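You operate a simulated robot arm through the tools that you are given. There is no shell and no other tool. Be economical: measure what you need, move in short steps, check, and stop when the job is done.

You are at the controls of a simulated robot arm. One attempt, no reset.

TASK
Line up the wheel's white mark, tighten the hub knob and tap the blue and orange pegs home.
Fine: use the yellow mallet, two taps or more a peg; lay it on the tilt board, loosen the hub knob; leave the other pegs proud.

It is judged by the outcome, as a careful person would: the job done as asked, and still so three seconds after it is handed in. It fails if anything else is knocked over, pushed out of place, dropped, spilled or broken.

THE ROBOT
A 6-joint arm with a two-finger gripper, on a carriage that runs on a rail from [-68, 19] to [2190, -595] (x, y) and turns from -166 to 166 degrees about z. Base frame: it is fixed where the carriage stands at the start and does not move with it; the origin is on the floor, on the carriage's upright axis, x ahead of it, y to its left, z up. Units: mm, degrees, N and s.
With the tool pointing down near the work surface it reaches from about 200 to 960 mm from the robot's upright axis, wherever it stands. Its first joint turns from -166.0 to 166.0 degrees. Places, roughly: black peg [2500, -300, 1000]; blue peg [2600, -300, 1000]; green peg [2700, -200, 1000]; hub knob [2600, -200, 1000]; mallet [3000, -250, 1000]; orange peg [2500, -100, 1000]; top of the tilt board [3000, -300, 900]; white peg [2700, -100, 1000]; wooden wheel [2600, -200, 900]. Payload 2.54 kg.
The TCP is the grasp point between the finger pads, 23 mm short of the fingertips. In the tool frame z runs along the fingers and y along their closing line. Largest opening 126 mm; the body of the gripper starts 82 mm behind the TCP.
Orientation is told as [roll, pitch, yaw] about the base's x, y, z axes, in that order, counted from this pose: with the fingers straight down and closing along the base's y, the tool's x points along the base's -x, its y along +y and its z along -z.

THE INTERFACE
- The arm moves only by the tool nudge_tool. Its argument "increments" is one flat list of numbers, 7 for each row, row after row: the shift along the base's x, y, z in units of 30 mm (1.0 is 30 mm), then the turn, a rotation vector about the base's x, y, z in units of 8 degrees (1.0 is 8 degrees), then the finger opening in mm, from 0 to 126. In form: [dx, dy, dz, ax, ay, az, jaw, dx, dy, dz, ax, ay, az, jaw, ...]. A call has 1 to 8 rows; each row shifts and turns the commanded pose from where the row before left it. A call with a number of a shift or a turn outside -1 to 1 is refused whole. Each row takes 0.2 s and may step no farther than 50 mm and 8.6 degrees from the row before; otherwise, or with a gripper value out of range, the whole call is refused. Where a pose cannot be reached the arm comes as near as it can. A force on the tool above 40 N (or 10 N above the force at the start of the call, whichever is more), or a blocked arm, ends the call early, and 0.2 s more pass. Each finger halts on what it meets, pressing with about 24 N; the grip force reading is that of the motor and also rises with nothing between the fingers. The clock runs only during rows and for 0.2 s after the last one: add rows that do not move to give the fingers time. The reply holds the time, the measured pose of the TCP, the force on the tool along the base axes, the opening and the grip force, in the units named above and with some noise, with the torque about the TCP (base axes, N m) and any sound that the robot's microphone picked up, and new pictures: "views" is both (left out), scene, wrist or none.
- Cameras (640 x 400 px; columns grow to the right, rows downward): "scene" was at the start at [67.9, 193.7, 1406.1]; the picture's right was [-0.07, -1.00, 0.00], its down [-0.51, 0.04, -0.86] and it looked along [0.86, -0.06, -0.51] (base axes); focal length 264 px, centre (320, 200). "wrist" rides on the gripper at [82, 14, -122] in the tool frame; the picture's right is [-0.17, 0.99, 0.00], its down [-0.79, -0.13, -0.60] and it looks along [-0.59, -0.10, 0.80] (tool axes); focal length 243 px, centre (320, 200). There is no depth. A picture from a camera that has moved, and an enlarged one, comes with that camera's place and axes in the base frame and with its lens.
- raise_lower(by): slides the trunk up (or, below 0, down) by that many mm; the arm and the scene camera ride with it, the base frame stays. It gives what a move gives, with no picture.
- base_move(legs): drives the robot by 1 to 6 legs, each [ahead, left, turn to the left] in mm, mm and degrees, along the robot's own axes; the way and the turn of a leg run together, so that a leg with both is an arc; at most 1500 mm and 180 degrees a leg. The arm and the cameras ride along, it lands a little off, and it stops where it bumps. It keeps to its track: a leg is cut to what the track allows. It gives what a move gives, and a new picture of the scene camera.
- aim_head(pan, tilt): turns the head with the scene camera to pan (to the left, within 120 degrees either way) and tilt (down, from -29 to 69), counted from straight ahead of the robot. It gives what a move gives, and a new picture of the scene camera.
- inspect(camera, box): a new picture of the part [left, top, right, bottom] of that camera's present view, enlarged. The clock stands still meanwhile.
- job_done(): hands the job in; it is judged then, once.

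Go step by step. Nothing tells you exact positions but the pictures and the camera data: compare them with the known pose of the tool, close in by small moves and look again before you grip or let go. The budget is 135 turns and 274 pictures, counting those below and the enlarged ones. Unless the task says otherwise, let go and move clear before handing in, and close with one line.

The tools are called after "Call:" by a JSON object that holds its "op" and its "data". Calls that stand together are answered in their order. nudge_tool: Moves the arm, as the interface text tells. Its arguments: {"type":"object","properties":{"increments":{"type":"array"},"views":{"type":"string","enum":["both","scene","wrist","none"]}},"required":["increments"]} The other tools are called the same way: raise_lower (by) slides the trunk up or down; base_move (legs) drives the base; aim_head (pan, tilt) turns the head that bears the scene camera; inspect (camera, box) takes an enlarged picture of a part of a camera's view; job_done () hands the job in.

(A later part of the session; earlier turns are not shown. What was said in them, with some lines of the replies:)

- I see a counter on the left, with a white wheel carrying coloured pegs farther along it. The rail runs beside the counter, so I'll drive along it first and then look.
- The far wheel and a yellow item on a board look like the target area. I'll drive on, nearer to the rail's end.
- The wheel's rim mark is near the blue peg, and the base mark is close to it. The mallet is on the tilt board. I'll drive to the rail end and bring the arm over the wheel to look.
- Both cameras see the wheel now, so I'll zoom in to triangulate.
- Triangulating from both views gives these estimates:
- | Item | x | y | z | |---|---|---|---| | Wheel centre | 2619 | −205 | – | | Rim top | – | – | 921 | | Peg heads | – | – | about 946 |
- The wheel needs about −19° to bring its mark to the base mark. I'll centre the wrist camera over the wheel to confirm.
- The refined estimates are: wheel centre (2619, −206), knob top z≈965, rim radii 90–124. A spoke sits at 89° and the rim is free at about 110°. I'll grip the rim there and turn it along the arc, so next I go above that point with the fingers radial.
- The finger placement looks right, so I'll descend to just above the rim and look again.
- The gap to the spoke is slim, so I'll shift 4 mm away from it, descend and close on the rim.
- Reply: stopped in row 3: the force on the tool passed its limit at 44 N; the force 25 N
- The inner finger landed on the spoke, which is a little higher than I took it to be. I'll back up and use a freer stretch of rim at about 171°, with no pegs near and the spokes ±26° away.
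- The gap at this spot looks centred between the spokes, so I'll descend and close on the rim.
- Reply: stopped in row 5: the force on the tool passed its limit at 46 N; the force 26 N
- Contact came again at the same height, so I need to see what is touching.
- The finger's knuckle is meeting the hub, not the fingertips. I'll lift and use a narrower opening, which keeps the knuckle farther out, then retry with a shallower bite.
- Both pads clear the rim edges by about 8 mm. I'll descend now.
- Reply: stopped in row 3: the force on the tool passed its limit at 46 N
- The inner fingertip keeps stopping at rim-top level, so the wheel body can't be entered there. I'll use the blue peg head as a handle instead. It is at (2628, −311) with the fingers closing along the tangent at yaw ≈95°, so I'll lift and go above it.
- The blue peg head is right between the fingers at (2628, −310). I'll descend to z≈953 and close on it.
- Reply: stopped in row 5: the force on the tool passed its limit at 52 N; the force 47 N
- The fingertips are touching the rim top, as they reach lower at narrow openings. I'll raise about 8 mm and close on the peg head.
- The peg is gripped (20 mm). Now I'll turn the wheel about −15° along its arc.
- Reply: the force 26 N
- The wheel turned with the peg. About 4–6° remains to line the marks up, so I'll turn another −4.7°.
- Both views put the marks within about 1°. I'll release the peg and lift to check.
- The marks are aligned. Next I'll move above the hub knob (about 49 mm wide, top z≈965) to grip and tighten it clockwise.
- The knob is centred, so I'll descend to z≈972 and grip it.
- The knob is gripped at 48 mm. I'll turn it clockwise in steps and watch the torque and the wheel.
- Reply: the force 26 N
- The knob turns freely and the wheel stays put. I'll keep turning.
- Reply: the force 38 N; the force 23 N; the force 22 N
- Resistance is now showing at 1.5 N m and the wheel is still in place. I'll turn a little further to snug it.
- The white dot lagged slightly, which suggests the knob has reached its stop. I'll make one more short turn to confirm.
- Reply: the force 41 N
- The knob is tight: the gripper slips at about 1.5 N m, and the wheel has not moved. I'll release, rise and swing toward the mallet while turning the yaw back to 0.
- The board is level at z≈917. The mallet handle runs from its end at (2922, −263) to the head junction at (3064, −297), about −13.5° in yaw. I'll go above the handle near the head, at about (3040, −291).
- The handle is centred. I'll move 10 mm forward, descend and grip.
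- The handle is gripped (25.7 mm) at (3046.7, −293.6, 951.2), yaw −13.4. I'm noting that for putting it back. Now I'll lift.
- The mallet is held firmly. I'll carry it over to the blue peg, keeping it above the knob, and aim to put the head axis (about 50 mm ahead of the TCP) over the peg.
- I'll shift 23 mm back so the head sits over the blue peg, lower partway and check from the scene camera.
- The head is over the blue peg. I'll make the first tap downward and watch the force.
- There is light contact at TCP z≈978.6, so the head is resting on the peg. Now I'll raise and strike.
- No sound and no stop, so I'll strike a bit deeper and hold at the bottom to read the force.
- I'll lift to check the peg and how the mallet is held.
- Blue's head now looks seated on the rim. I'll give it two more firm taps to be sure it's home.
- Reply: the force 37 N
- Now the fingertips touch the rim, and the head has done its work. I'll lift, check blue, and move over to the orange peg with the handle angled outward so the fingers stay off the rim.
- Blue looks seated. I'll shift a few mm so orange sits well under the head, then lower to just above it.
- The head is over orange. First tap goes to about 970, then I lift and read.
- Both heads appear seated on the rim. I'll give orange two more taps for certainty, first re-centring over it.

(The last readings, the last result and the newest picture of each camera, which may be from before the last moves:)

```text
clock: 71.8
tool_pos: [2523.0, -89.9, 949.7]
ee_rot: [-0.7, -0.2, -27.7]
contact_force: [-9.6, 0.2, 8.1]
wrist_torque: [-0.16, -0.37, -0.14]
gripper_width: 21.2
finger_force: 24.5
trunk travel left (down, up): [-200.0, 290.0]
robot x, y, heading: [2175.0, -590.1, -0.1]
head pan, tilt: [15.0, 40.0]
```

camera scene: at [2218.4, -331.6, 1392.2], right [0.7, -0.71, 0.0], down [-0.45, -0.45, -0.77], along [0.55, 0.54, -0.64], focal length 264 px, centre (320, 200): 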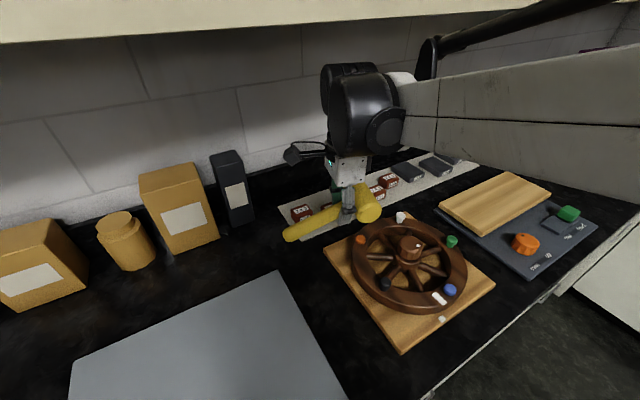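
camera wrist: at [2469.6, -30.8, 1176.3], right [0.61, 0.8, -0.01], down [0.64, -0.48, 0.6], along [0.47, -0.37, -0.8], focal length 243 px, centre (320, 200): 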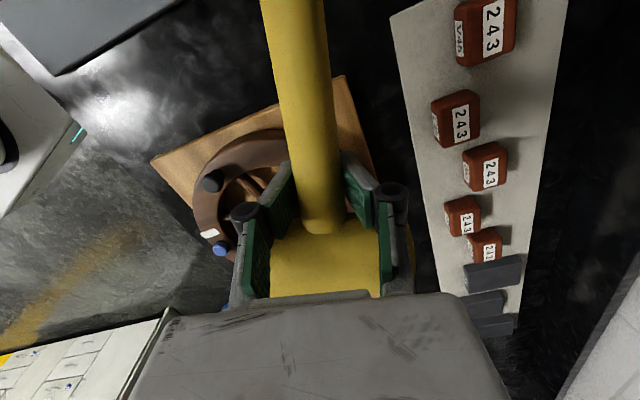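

Orange held firmly against a hard stop under 11 N, so both pegs look home. Next is putting the mallet back: I'll lift, then travel to the board at the noted pose.

Call:
{"op": "nudge_tool", "data": {"increments": [0, 0, 1, 0, 0, 0, 5, 0, 0, 1, 0, 0, 0, 5, 0, 0, 1, 0, 0, 0, 5, 0.5, 0, 0.7, 0, 0, 0.6, 5, 1, -0.3, 0, 0, 0, 0.6, 5, 1, -0.4, 0, 0, 0, 0.6, 5, 1, -0.4, 0, 0, 0, 0, 5, 1, -0.4, 0, 0, 0, 0, 5], "views": "none"}}

Call:
{"op": "nudge_tool", "data": {"increments": [1, -0.4, 0, 0, 0, 0, 5, 1, -0.4, 0, 0, 0, 0, 5, 1, -0.5, 0, 0, 0, 0, 5, 1, -0.5, 0, 0, 0, 0, 5, 1, -0.5, 0, 0, 0, 0, 5, 1, -0.5, 0, 0, 0, 0, 5, 1, -0.5, 0, 0, 0, 0, 5, 1, -0.5, 0, 0, 0, 0, 5], "views": "both"}}

```text
clock: 73.6
tool_pos: [2659.1, -134.6, 1058.3]
ee_rot: [-0.7, -0.1, -13.3]
contact_force: [0.0, 0.3, -3.2]
wrist_torque: [0.03, 0.05, 0.02]
gripper_width: 21.4
finger_force: 24.0
trunk travel left (down, up): [-200.0, 290.0]
robot x, y, heading: [2180.6, -588.6, -0.1]
head pan, tilt: [15.0, 40.0]
```

```text
clock: 75.4
tool_pos: [2896.7, -248.7, 1061.0]
ee_rot: [-0.8, -0.2, -13.4]
contact_force: [0.9, 0.3, -1.7]
wrist_torque: [0.0, 0.07, 0.05]
gripper_width: 21.2
finger_force: 23.8
trunk travel left (down, up): [-200.0, 290.0]
robot x, y, heading: [2179.0, -592.5, 0.1]
head pan, tilt: [15.0, 40.0]
camera scene: at [2239.9, -370.1, 1391.4], right [0.26, -0.97, 0.0], down [-0.62, -0.16, -0.77], along [0.74, 0.2, -0.64], focal length 264 px, centre (320, 200)
camera wrist: at [2822.1, -213.0, 1181.9], right [0.39, 0.92, -0.01], down [0.74, -0.3, 0.6], along [0.55, -0.24, -0.8], focal length 243 px, centre (320, 200)
```

scene: 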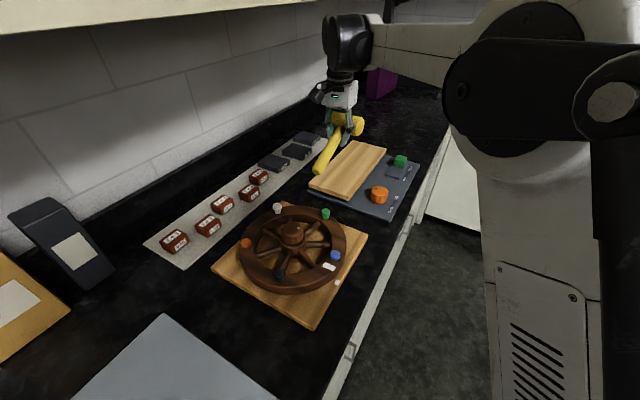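
wrist: 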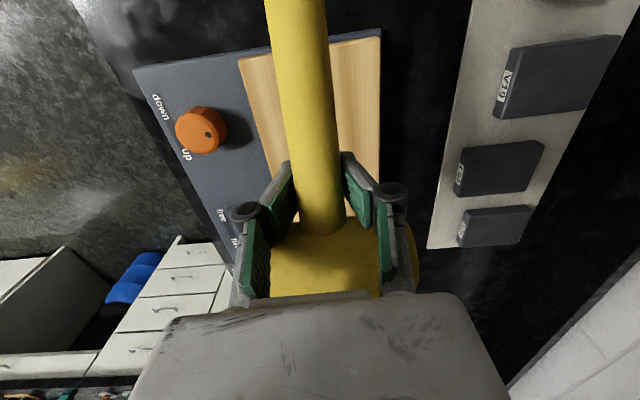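

Call:
{"op": "inspect", "data": {"camera": "scene", "box": [205, 190, 375, 330]}}

Call:
{"op": "inspect", "data": {"camera": "scene", "box": [290, 70, 430, 220]}}

```text
2.86 times, centred on (290, 260) of scene
camera zoom: at [2239.9, -370.1, 1391.4], right [0.26, -0.97, 0.0], down [-0.62, -0.16, -0.77], along [0.74, 0.2, -0.64], focal length 754 px, centre (406, 29)
```

zoom: 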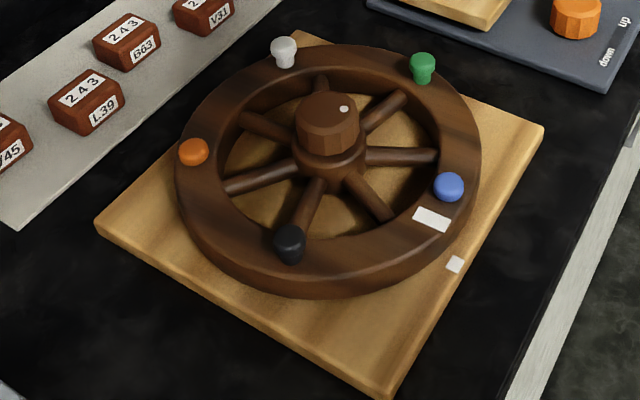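

```text
2.67 times, centred on (360, 145) of scene
camera zoom: at [2239.9, -370.1, 1391.4], right [0.26, -0.97, 0.0], down [-0.62, -0.16, -0.77], along [0.74, 0.2, -0.64], focal length 704 px, centre (213, 347)
```

zoom: 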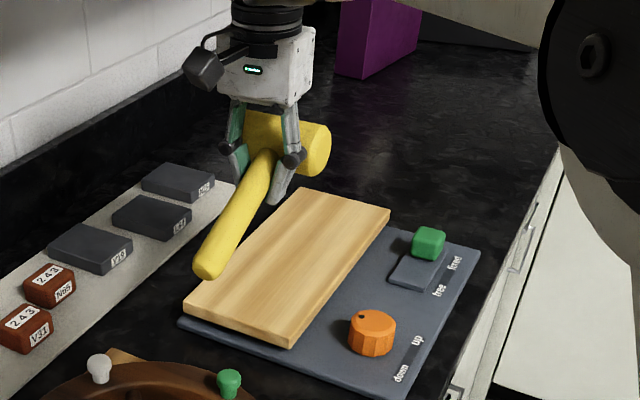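

The pegs look seated and the marks are still aligned. The mallet droops tail-down by about 13°, so I'll pitch the tool 8° to compensate and come in over the board.

Call:
{"op": "nudge_tool", "data": {"increments": [1, -0.3, 0, 0.116, 0.486, 0, 5, 1, -0.3, 0, 0.116, 0.486, 0, 5, 1, -0.3, 0, 0, 0, 0, 5, 1, -0.3, 0, 0, 0, 0, 5, 0.9, -0.25, -0.5, 0, 0, 0, 5, 0, 0, -1, 0, 0, 0, 5, 0, 0, -0.6, 0, 0, 0, 5, 0, 0, 0, 0, 0, 0, 5], "views": "both"}}

Call:
{"op": "inspect", "data": {"camera": "scene", "box": [290, 90, 430, 220]}}

```text
clock: 77.2
tool_pos: [3031.0, -290.0, 999.0]
ee_rot: [-0.7, 7.9, -13.4]
contact_force: [-0.1, 0.0, -2.8]
wrist_torque: [0.02, 0.06, -0.02]
gripper_width: 21.3
finger_force: 24.0
out of reach, approached as far as the arm can: row 5
trunk travel left (down, up): [-200.0, 290.0]
robot x, y, heading: [2176.5, -588.3, 0.1]
head pan, tilt: [15.0, 40.0]
camera scene: at [2240.2, -370.0, 1391.4], right [0.26, -0.97, 0.0], down [-0.62, -0.16, -0.77], along [0.74, 0.2, -0.64], focal length 264 px, centre (320, 200)
camera wrist: at [2973.4, -258.1, 1130.0], right [0.39, 0.92, -0.04], down [0.81, -0.32, 0.49], along [0.44, -0.22, -0.87], focal length 243 px, centre (320, 200)
```

scene: 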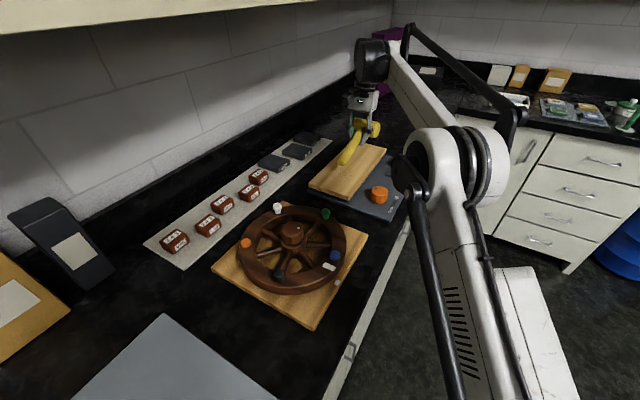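
wrist: 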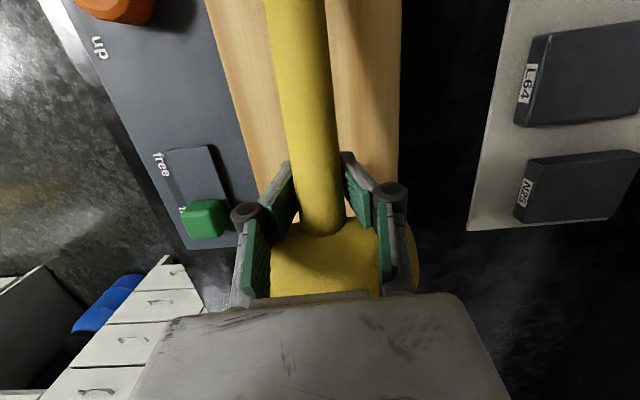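

```text
3.08 times, centred on (360, 155) of scene
camera zoom: at [2240.2, -370.0, 1391.4], right [0.26, -0.97, 0.0], down [-0.62, -0.16, -0.77], along [0.74, 0.2, -0.64], focal length 812 px, centre (197, 338)
```

zoom: 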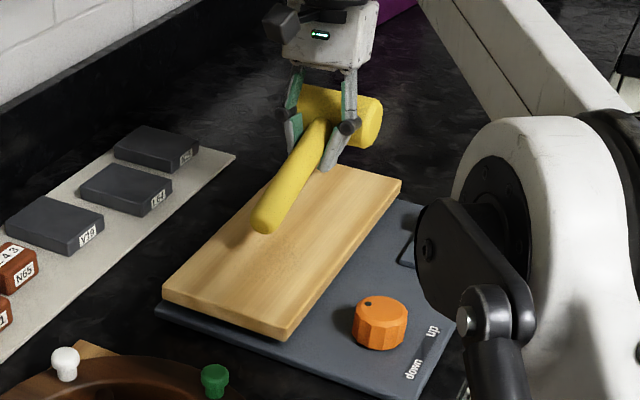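

That is at the reach limit, so I'll set it down about 30 mm nearer on the board's centre line, lowering gently.

Call:
{"op": "nudge_tool", "data": {"increments": [-0.97, 0.23, 0, 0, 0, 0, 5, 0, 0, -0.5, 0, 0, 0, 5, 0, 0, -0.4, 0, 0, 0, 5, 0, 0, -0.2, 0, 0, 0, 5, 0, 0, 0, 0, 0, 0, 5], "views": "none"}}

Call:
{"op": "inspect", "data": {"camera": "scene", "box": [290, 90, 430, 220]}}

```text
clock: 78.4
tool_pos: [3003.2, -282.7, 965.9]
ee_rot: [-0.7, 7.7, -13.4]
contact_force: [-0.9, -0.1, -2.8]
wrist_torque: [0.05, 0.03, -0.01]
gripper_width: 21.1
finger_force: 24.4
trunk travel left (down, up): [-200.0, 290.0]
robot x, y, heading: [2177.2, -588.8, -0.1]
head pan, tilt: [15.0, 40.0]
```

```text
3.08 times, centred on (360, 155) of scene
camera zoom: at [2240.1, -370.1, 1391.4], right [0.26, -0.97, 0.0], down [-0.62, -0.16, -0.77], along [0.74, 0.2, -0.64], focal length 812 px, centre (197, 338)
```

zoom: 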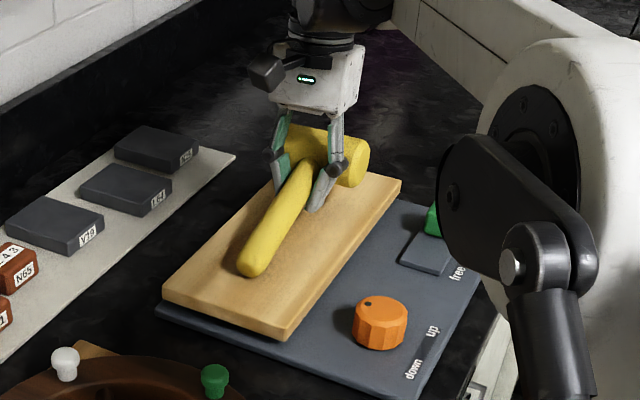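

Call:
{"op": "nudge_tool", "data": {"increments": [0, 0, -0.15, 0, 0, 0, 5, 0, 0, -0.12, 0, 0, 0, 5, 0, 0, 0, 0, 0, 0, 5], "views": "none"}}

```text
clock: 79.2
tool_pos: [3002.6, -282.2, 958.2]
ee_rot: [-0.8, 7.8, -13.4]
contact_force: [1.8, -2.9, 1.5]
wrist_torque: [0.09, 0.47, 0.19]
gripper_width: 20.8
finger_force: 24.4
trunk travel left (down, up): [-200.0, 290.0]
robot x, y, heading: [2177.0, -593.4, -0.5]
head pan, tilt: [15.0, 40.0]
```

The tail is touching the board, so I'll ease down further to let the mallet level itself.

Call:
{"op": "nudge_tool", "data": {"increments": [0, 0, -0.12, 0, 0, 0, 5, 0, 0, -0.12, 0, 0, 0, 5, 0, 0, 0, 0, 0, 0, 5], "views": "none"}}

Call:
{"op": "inspect", "data": {"camera": "scene", "box": [310, 110, 420, 210]}}

```text
clock: 80.0
tool_pos: [3001.2, -282.9, 950.9]
ee_rot: [-0.7, 7.8, -13.4]
contact_force: [1.8, -1.4, -1.5]
wrist_torque: [0.03, 0.3, 0.14]
gripper_width: 20.1
finger_force: 23.3
trunk travel left (down, up): [-200.0, 290.0]
robot x, y, heading: [2175.6, -592.6, -0.2]
head pan, tilt: [15.0, 40.0]
```

```text
4.00 times, centred on (365, 160) of scene
camera zoom: at [2239.9, -370.2, 1391.4], right [0.26, -0.97, 0.0], down [-0.62, -0.16, -0.77], along [0.74, 0.2, -0.64], focal length 1056 px, centre (140, 360)
```

zoom: 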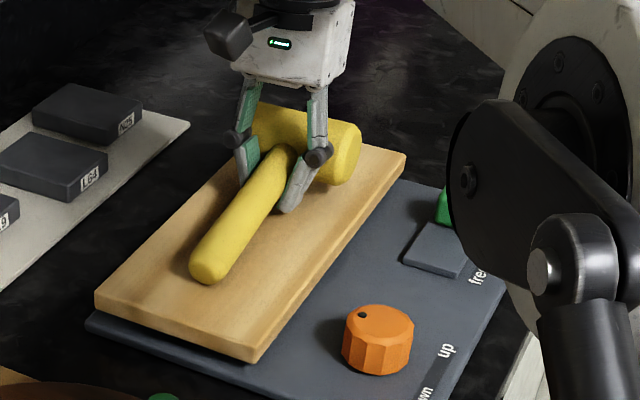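

Call:
{"op": "nudge_tool", "data": {"increments": [0, 0, -0.12, 0, 0, 0, 5, 0, 0, -0.08, 0, 0, 0, 5, 0, 0, 0, 0, 0, 0, 5], "views": "wrist"}}

Call:
{"op": "inspect", "data": {"camera": "scene", "box": [310, 110, 420, 210]}}

```text
clock: 80.8
tool_pos: [3002.2, -282.4, 944.7]
ee_rot: [-0.6, 7.8, -13.5]
contact_force: [1.6, -1.7, 0.2]
wrist_torque: [0.07, 0.34, 0.15]
gripper_width: 19.7
finger_force: 24.2
trunk travel left (down, up): [-200.0, 290.0]
robot x, y, heading: [2180.4, -588.0, -0.2]
head pan, tilt: [15.0, 40.0]
camera wrist: at [2944.0, -251.6, 1076.3], right [0.39, 0.92, -0.04], down [0.81, -0.32, 0.49], along [0.44, -0.22, -0.87], focal length 243 px, centre (320, 200)
```

wrist: 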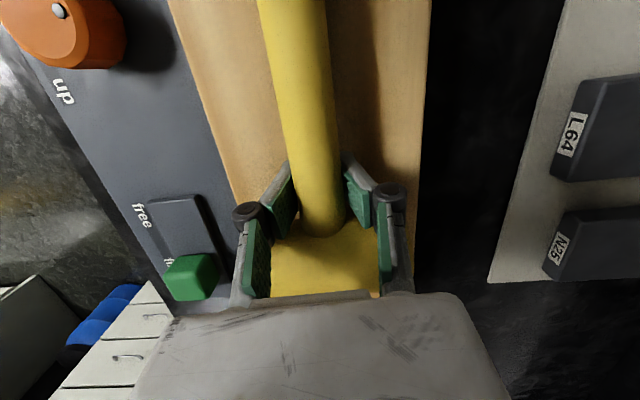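

```text
4.00 times, centred on (365, 160) of scene
camera zoom: at [2240.0, -370.3, 1391.4], right [0.26, -0.97, 0.0], down [-0.62, -0.16, -0.77], along [0.74, 0.2, -0.64], focal length 1056 px, centre (140, 360)
```

zoom: 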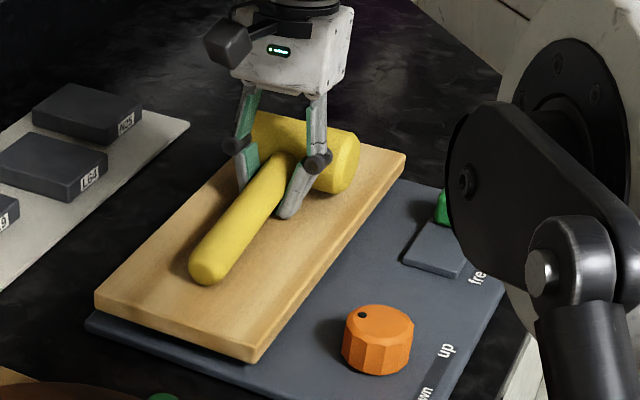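

Call:
{"op": "nudge_tool", "data": {"increments": [0, 0, -0.1, 0, 0, 0, 5, 0, 0, -0.08, 0, 0, 0, 5, 0, 0, 0, 0, 0, 0, 5], "views": "none"}}

```text
clock: 81.3
tool_pos: [3001.5, -282.7, 944.1]
ee_rot: [-0.6, 7.6, -13.3]
contact_force: [0.5, -0.4, 15.5]
wrist_torque: [0.21, -0.16, 0.02]
gripper_width: 19.8
finger_force: 24.2
trunk travel left (down, up): [-200.0, 290.0]
robot x, y, heading: [2179.5, -592.7, -0.4]
head pan, tilt: [15.0, 40.0]
stopped in row 2: the force on the tool passed its limit at 46 N (the readings are from after the stop); the commanded pose is now the measured one
```

Contact is made, so I'll ease up 1–2 mm and open to let it rest.

Call:
{"op": "nudge_tool", "data": {"increments": [0, 0, 0.06, 0, 0, 0, 5, 0, 0, 0, 0, 0, 0, 24, 0, 0, 0, 0, 0, 0, 30, 0, 0, 0, 0, 0, 0, 40, 0, 0, 0, 0, 0, 0, 54, 0, 0, 0, 0, 0, 0, 60], "views": "both"}}

Call:
{"op": "inspect", "data": {"camera": "scene", "box": [310, 110, 420, 210]}}

```text
clock: 82.7
tool_pos: [3003.3, -282.6, 944.7]
ee_rot: [-0.6, 7.8, -13.3]
contact_force: [0.0, -0.8, 1.4]
wrist_torque: [0.06, -0.04, -0.02]
gripper_width: 59.0
finger_force: 0.1
trunk travel left (down, up): [-200.0, 290.0]
robot x, y, heading: [2182.7, -593.1, -0.0]
head pan, tilt: [15.0, 40.0]
camera scene: at [2239.9, -370.4, 1391.5], right [0.26, -0.97, 0.0], down [-0.62, -0.16, -0.77], along [0.74, 0.2, -0.64], focal length 264 px, centre (320, 200)
camera wrist: at [2944.3, -251.8, 1076.0], right [0.39, 0.92, -0.03], down [0.81, -0.32, 0.49], along [0.44, -0.21, -0.87], focal length 243 px, centre (320, 200)
```

scene: 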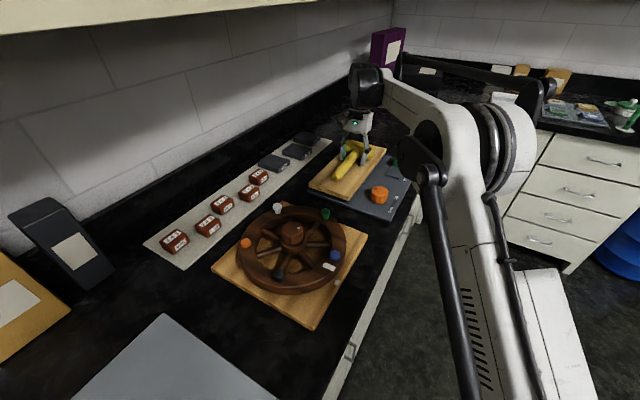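
wrist: 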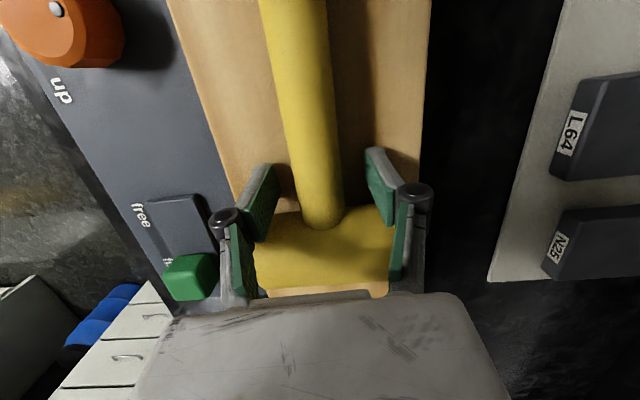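

```text
4.00 times, centred on (365, 160) of scene
camera zoom: at [2239.9, -370.4, 1391.5], right [0.26, -0.97, 0.0], down [-0.62, -0.16, -0.77], along [0.74, 0.2, -0.64], focal length 1056 px, centre (140, 360)
```

zoom: 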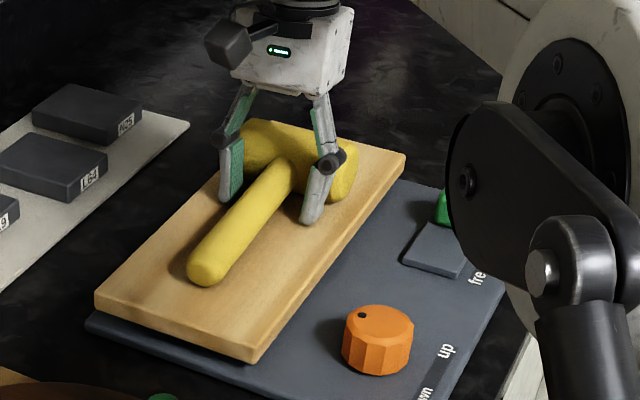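

The mallet rests on the board. I'll rise straight up, then straighten the tool and check it.

Call:
{"op": "nudge_tool", "data": {"increments": [0, 0, 0.3, 0, 0, 0, 60, 0, 0, 0.7, 0, 0, 0, 60, 0, 0, 1, 0, 0, 0, 60, 0, 0, 1, 0, 0, 0, 60, -0.5, 0, 1, -0.116, -0.486, 0, 60, -0.5, 0, 0.5, -0.116, -0.486, 0, 60, -1, 0, 0, 0, 0, 0.5, 60, -1, 0.1, 0, 0, 0, 0.5, 60], "views": "both"}}

Call:
{"op": "inspect", "data": {"camera": "scene", "box": [290, 110, 430, 230]}}

```text
clock: 84.5
tool_pos: [2911.2, -279.4, 1078.7]
ee_rot: [-0.6, -0.4, -5.3]
contact_force: [-0.1, 0.0, 0.3]
wrist_torque: [0.01, 0.05, -0.01]
gripper_width: 60.3
finger_force: 0.0
trunk travel left (down, up): [-200.0, 290.0]
robot x, y, heading: [2179.4, -590.9, -0.3]
head pan, tilt: [15.0, 40.0]
camera scene: at [2240.3, -370.2, 1391.5], right [0.26, -0.97, 0.0], down [-0.62, -0.16, -0.77], along [0.74, 0.2, -0.64], focal length 264 px, centre (320, 200)
camera wrist: at [2831.4, -255.7, 1199.2], right [0.26, 0.97, -0.01], down [0.77, -0.2, 0.6], along [0.58, -0.16, -0.8], focal length 243 px, centre (320, 200)
```

scene: 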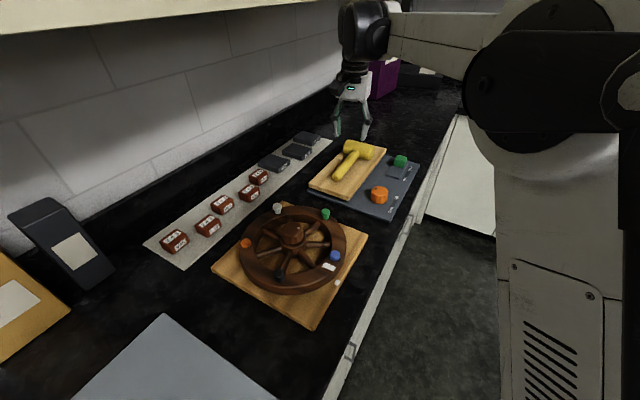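
wrist: 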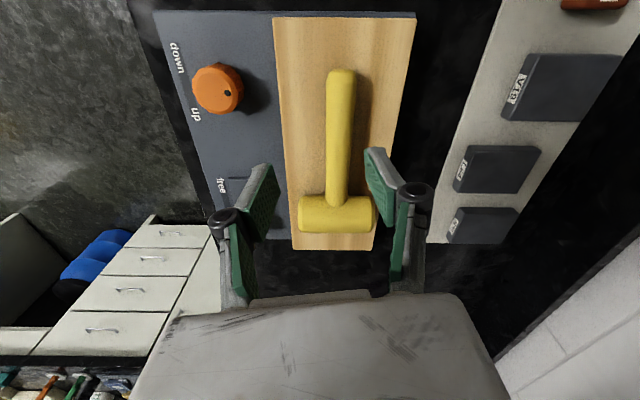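

```text
3.33 times, centred on (360, 170) of scene
camera zoom: at [2240.3, -370.2, 1391.5], right [0.26, -0.97, 0.0], down [-0.62, -0.16, -0.77], along [0.74, 0.2, -0.64], focal length 880 px, centre (187, 300)
```

zoom: 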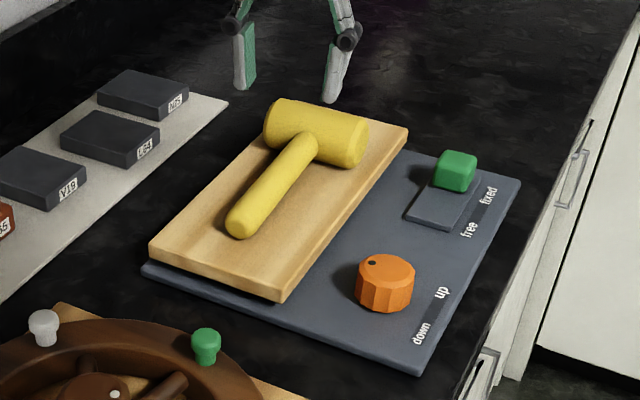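

The mallet is lying on the board as it was. I'll head back above the hub with the yaw at about −70°, ready to loosen counter-clockwise.

Call:
{"op": "nudge_tool", "data": {"increments": [-1, 0.3, 0, 0, 0, -1, 76, -1, 0.3, 0, 0, 0, -1, 76, -1, 0.3, 0, 0, 0, -1, 76, -1, 0.3, 0, 0, 0, -1, 76, -1, 0.3, 0, 0, 0, -1, 76, -1, 0.3, 0, 0, 0, -1, 76, -1, 0.3, 0, 0, 0, -1, 76, -1, 0.3, 0, 0, 0, -1, 76], "views": "none"}}

Call:
{"op": "nudge_tool", "data": {"increments": [-1, 0, 0, 0, 0, -0.4, 76, -0.8, 0, 0, 0, 0, 0, 76, 0, 0, 0, 0, 0, 0, 76], "views": "both"}}

Call:
{"op": "inspect", "data": {"camera": "scene", "box": [220, 190, 380, 300]}}

Call:
{"op": "inspect", "data": {"camera": "wrist", "box": [200, 50, 440, 250]}}

```text
clock: 86.3
tool_pos: [2672.4, -207.4, 1078.3]
ee_rot: [-0.6, -0.3, -69.5]
contact_force: [-0.5, 0.2, 1.0]
wrist_torque: [-0.01, 0.01, 0.01]
gripper_width: 75.8
finger_force: 0.0
trunk travel left (down, up): [-200.0, 290.0]
robot x, y, heading: [2184.7, -590.5, -0.2]
head pan, tilt: [15.0, 40.0]
```

```text
clock: 87.1
tool_pos: [2618.5, -207.4, 1078.9]
ee_rot: [-0.5, -0.3, -72.6]
contact_force: [-0.9, 0.5, 0.6]
wrist_torque: [-0.01, -0.02, -0.02]
gripper_width: 76.1
finger_force: 0.0
trunk travel left (down, up): [-200.0, 290.0]
robot x, y, heading: [2179.0, -593.6, -0.3]
head pan, tilt: [15.0, 40.0]
camera scene: at [2239.7, -370.4, 1391.5], right [0.26, -0.97, 0.0], down [-0.62, -0.16, -0.77], along [0.74, 0.2, -0.64], focal length 264 px, centre (320, 200)
camera wrist: at [2609.3, -123.1, 1199.5], right [0.99, 0.14, -0.01], down [0.11, -0.79, 0.6], along [0.08, -0.6, -0.8], focal length 243 px, centre (320, 200)
```

scene: 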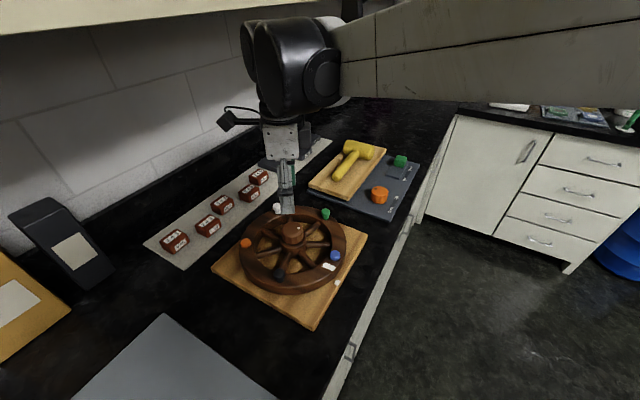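
wrist: 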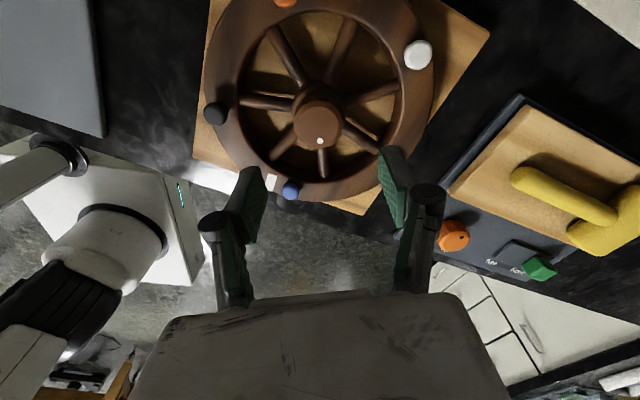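

```text
3.64 times, centred on (300, 245) of scene
camera zoom: at [2239.7, -370.4, 1391.5], right [0.26, -0.97, 0.0], down [-0.62, -0.16, -0.77], along [0.74, 0.2, -0.64], focal length 960 px, centre (393, 36)
```

zoom: 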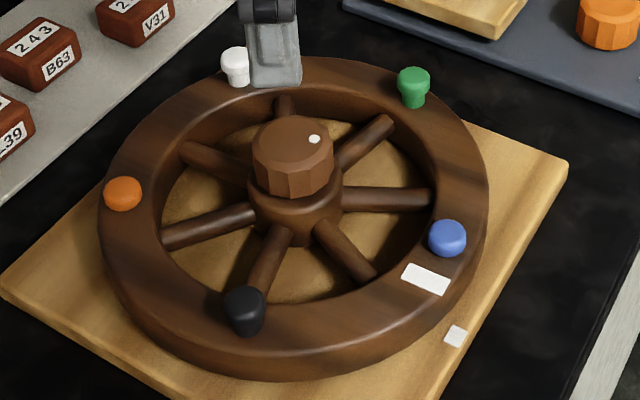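

```text
2.00 times, centred on (320, 150) of wrist
camera zoom: at [2609.3, -123.1, 1199.5], right [0.99, 0.14, -0.01], down [0.11, -0.79, 0.6], along [0.08, -0.6, -0.8], focal length 485 px, centre (320, 300)
```

zoom: 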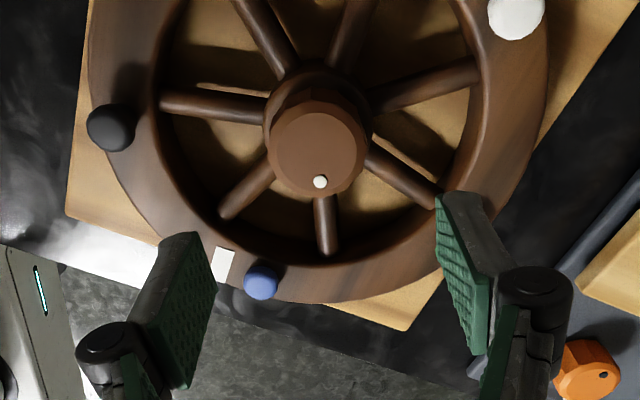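

The heights show both driven pegs seated, with heads about 5 mm above the rim against 25 mm before, and the marks still aligned. Now I'll descend and grip the hub knob to loosen it.

Call:
{"op": "nudge_tool", "data": {"increments": [0, 0, -1, 0, 0, 0, 76, 0, 0, -1, 0, 0, 0, 76, 0, 0, -1, 0, 0, 0, 76, 0, 0, -0.53, 0, 0, 0, 76, 0, 0, 0, 0, 0, 0, 60, 0, 0, 0, 0, 0, 0, 44, 0, 0, 0, 0, 0, 0, 36, 0, 0, 0, 0, 0, 0, 36], "views": "wrist"}}

```text
clock: 88.9
tool_pos: [2616.0, -209.2, 972.5]
ee_rot: [-0.6, -0.3, -72.6]
contact_force: [-24.4, -14.1, -18.0]
wrist_torque: [-0.4, 0.68, 0.11]
gripper_width: 48.0
finger_force: 45.1
trunk travel left (down, up): [-200.0, 290.0]
robot x, y, heading: [2181.0, -590.0, -0.4]
head pan, tilt: [15.0, 40.0]
camera wrist: at [2607.5, -124.5, 1093.5], right [0.99, 0.14, -0.01], down [0.12, -0.79, 0.6], along [0.07, -0.6, -0.8], focal length 243 px, centre (320, 200)
```

wrist: 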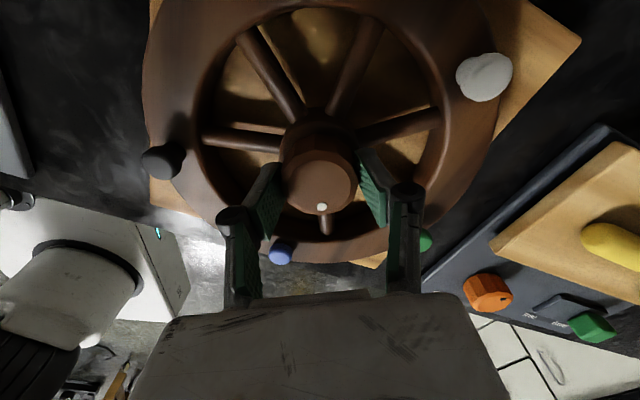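

The knob is gripped. I'll turn it counter-clockwise, easing the small side load.

Call:
{"op": "nudge_tool", "data": {"increments": [-0.07, -0.04, 0, 0, 0, 0.5, 36, 0, 0, 0, 0, 0, 1, 36, 0, 0, 0, 0, 0, 1, 36, 0, 0, 0, 0, 0, 1, 36, 0, 0, 0, 0, 0, 1, 36, 0, 0, 0, 0, 0, 1, 36, 0, 0, 0, 0, 0, 0, 36], "views": "wrist"}}

```text
clock: 90.5
tool_pos: [2616.8, -208.6, 972.1]
ee_rot: [-0.6, -0.3, -28.5]
contact_force: [-13.8, -10.5, -33.5]
wrist_torque: [-0.13, 0.18, 0.04]
gripper_width: 47.8
finger_force: 45.1
trunk travel left (down, up): [-200.0, 290.0]
robot x, y, heading: [2181.3, -592.8, 0.1]
head pan, tilt: [15.0, 40.0]
camera wrist: at [2552.6, -154.8, 1093.7], right [0.62, 0.79, -0.01], down [0.63, -0.49, 0.6], along [0.47, -0.38, -0.8], focal length 243 px, centre (320, 200)
```

wrist: 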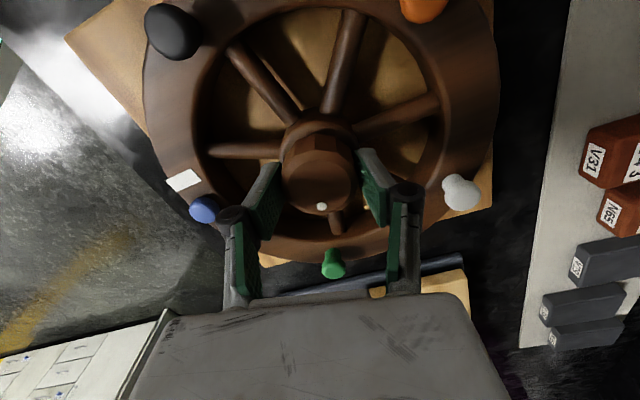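

Call:
{"op": "nudge_tool", "data": {"increments": [0, 0, -0.04, 0, 0, 1, 36, -0.03, -0.03, 0, 0, 0, 1, 36, 0, 0, 0, 0, 0, 1, 36, 0, 0, 0, 0, 0, 1, 36, 0, 0, 0, 0, 0, 1, 36, 0, 0, 0, 0, 0, 1, 36, 0, 0, 0, 0, 0, 0, 36], "views": "wrist"}}

```text
clock: 92.1
tool_pos: [2616.3, -208.4, 973.3]
ee_rot: [-0.5, -0.6, 19.6]
contact_force: [17.2, 20.2, 14.2]
wrist_torque: [0.71, -0.36, -0.02]
gripper_width: 48.2
finger_force: 44.7
trunk travel left (down, up): [-200.0, 290.0]
robot x, y, heading: [2177.0, -590.9, -0.3]
head pan, tilt: [15.0, 40.0]
camera wrist: at [2534.7, -220.6, 1093.6], right [-0.17, 0.98, -0.01], down [0.78, 0.14, 0.6], along [0.6, 0.1, -0.8], focal length 243 px, centre (320, 200)
```

wrist: 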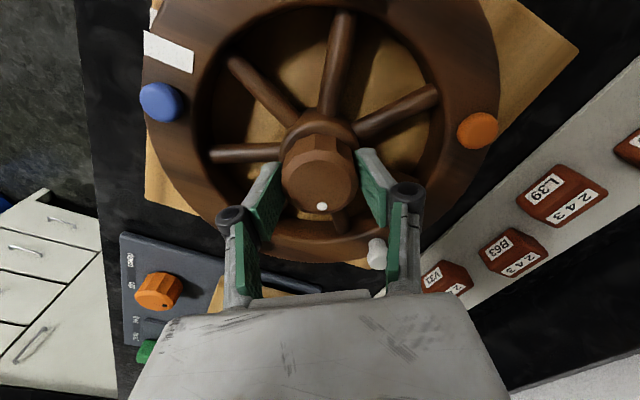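

Call:
{"op": "nudge_tool", "data": {"increments": [0.05, 0.05, 0.03, 0, 0, 1, 36, 0, 0, 0, 0, 0, 1, 36, 0, 0, 0, 0, 0, 1, 36, 0, 0, 0, 0, 0, 1, 36, 0, 0, 0, 0, 0, 1, 36, 0, 0, 0, 0, 0, 1, 36, 0, 0, 0, 0, 0, 0.6, 36, 0, 0, 0, 0, 0, 0, 36], "views": "wrist"}}

```text
clock: 93.9
tool_pos: [2616.2, -206.8, 973.4]
ee_rot: [-0.7, -0.2, 72.3]
contact_force: [-22.1, -1.2, -29.5]
wrist_torque: [0.07, 0.61, 0.0]
gripper_width: 48.0
finger_force: 45.2
trunk travel left (down, up): [-200.0, 290.0]
robot x, y, heading: [2180.5, -589.5, -0.1]
head pan, tilt: [15.0, 40.0]
camera wrist: at [2577.9, -280.7, 1093.9], right [-0.89, 0.46, -0.01], down [0.36, 0.71, 0.6], along [0.28, 0.53, -0.8], focal length 243 px, centre (320, 200)
```

wrist: 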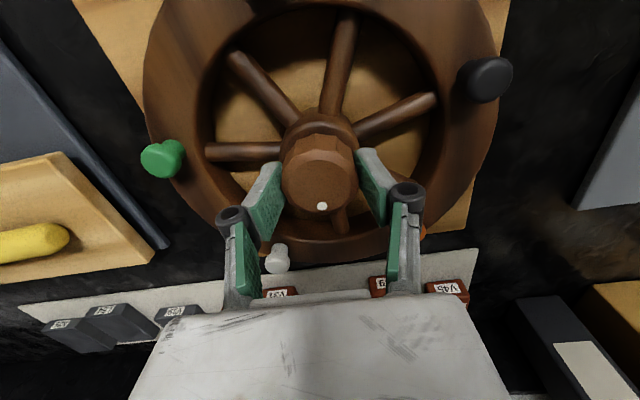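

The knob has turned about 145° back, near where it started, and the wheel has stayed. I'll release, rise and verify.

Call:
{"op": "nudge_tool", "data": {"increments": [0, 0, 0, 0, 0, 0, 60, 0, 0, 0, 0, 0, 0, 76, 0, 0, 0, 0, 0, 0, 76, 0, 0, 0.7, 0, 0, 0, 76, 0, 0, 1, 0, 0, 0, 76, 0, 0, 1, 0, 0, 0, 76, 0, -0.8, 1, 0, 0, 0, 76, 0, -1, 0.5, 0, 0, 0, 76], "views": "none"}}

Call:
{"op": "nudge_tool", "data": {"increments": [0, -1, 0, 0, 0, 0, 76, 0, -1, 0, 0, 0, 0, 76, 0, -0.5, 0, 0, 0, 0, 76, 0, 0, 0, 0, 0, 0, 76], "views": "both"}}

Call:
{"op": "inspect", "data": {"camera": "wrist", "box": [220, 60, 460, 260]}}

Call:
{"op": "inspect", "data": {"camera": "scene", "box": [205, 130, 425, 330]}}

```text
clock: 95.7
tool_pos: [2618.4, -262.1, 1100.6]
ee_rot: [-0.6, -0.3, 72.3]
contact_force: [1.5, 0.2, -0.3]
wrist_torque: [-0.05, 0.03, 0.01]
gripper_width: 76.1
finger_force: 0.0
trunk travel left (down, up): [-200.0, 290.0]
robot x, y, heading: [2179.0, -591.0, -0.1]
head pan, tilt: [15.0, 40.0]
```

```text
clock: 96.7
tool_pos: [2617.5, -337.0, 1099.6]
ee_rot: [-0.6, -0.3, 72.2]
contact_force: [-1.0, -0.3, 0.6]
wrist_torque: [0.04, 0.02, 0.07]
gripper_width: 75.9
finger_force: 0.0
trunk travel left (down, up): [-200.0, 290.0]
robot x, y, heading: [2179.8, -594.0, 0.1]
head pan, tilt: [15.0, 40.0]
camera scene: at [2239.9, -370.5, 1391.5], right [0.26, -0.97, 0.0], down [-0.62, -0.16, -0.77], along [0.74, 0.2, -0.64], focal length 264 px, centre (320, 200)
camera wrist: at [2579.1, -411.7, 1220.2], right [-0.89, 0.46, -0.01], down [0.36, 0.71, 0.6], along [0.28, 0.53, -0.8], focal length 243 px, centre (320, 200)
```

scene: 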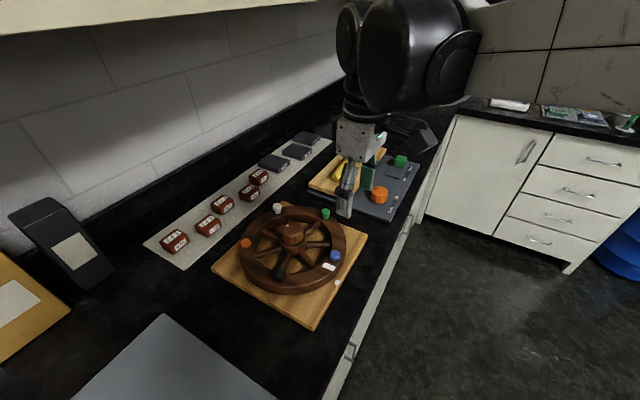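
wrist: 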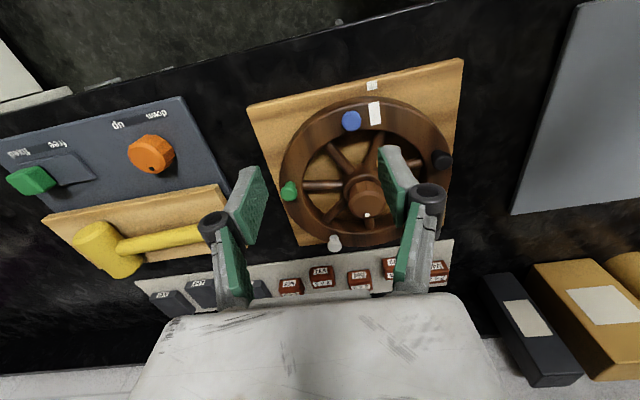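

```text
2.00 times, centred on (340, 160) of wrist
camera zoom: at [2579.1, -411.7, 1220.2], right [-0.89, 0.46, -0.01], down [0.36, 0.71, 0.6], along [0.28, 0.53, -0.8], focal length 485 px, centre (280, 280)
```

zoom: 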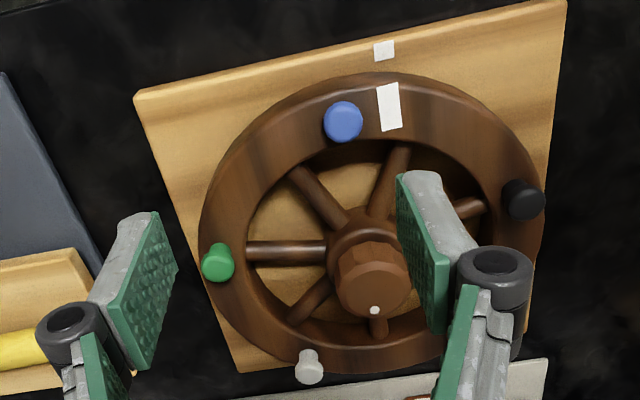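

```text
2.00 times, centred on (315, 230) of scene
camera zoom: at [2239.9, -370.5, 1391.5], right [0.26, -0.97, 0.0], down [-0.62, -0.16, -0.77], along [0.74, 0.2, -0.64], focal length 528 px, centre (330, 140)
```

zoom: 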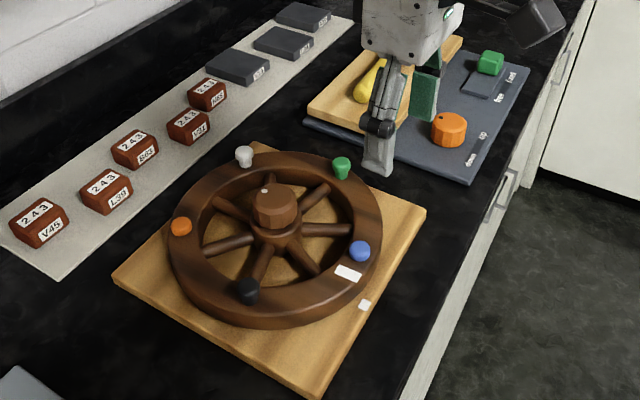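

The marks are within about 1° of each other, and blue and orange are seated while the other pegs stand proud. The mallet lies on the board, the hub knob is loosened, and the arm is clear, so I'm handing in.

Call:
{"op": "job_done", "data": {}}

```text
The job is handed in.
```

I lined up the wheel's white mark (within about 1°), tightened the hub knob, and tapped the blue and orange pegs home with the yellow mallet. I then laid the mallet on the tilt board, loosened the knob and left the other pegs proud; the job is handed in.
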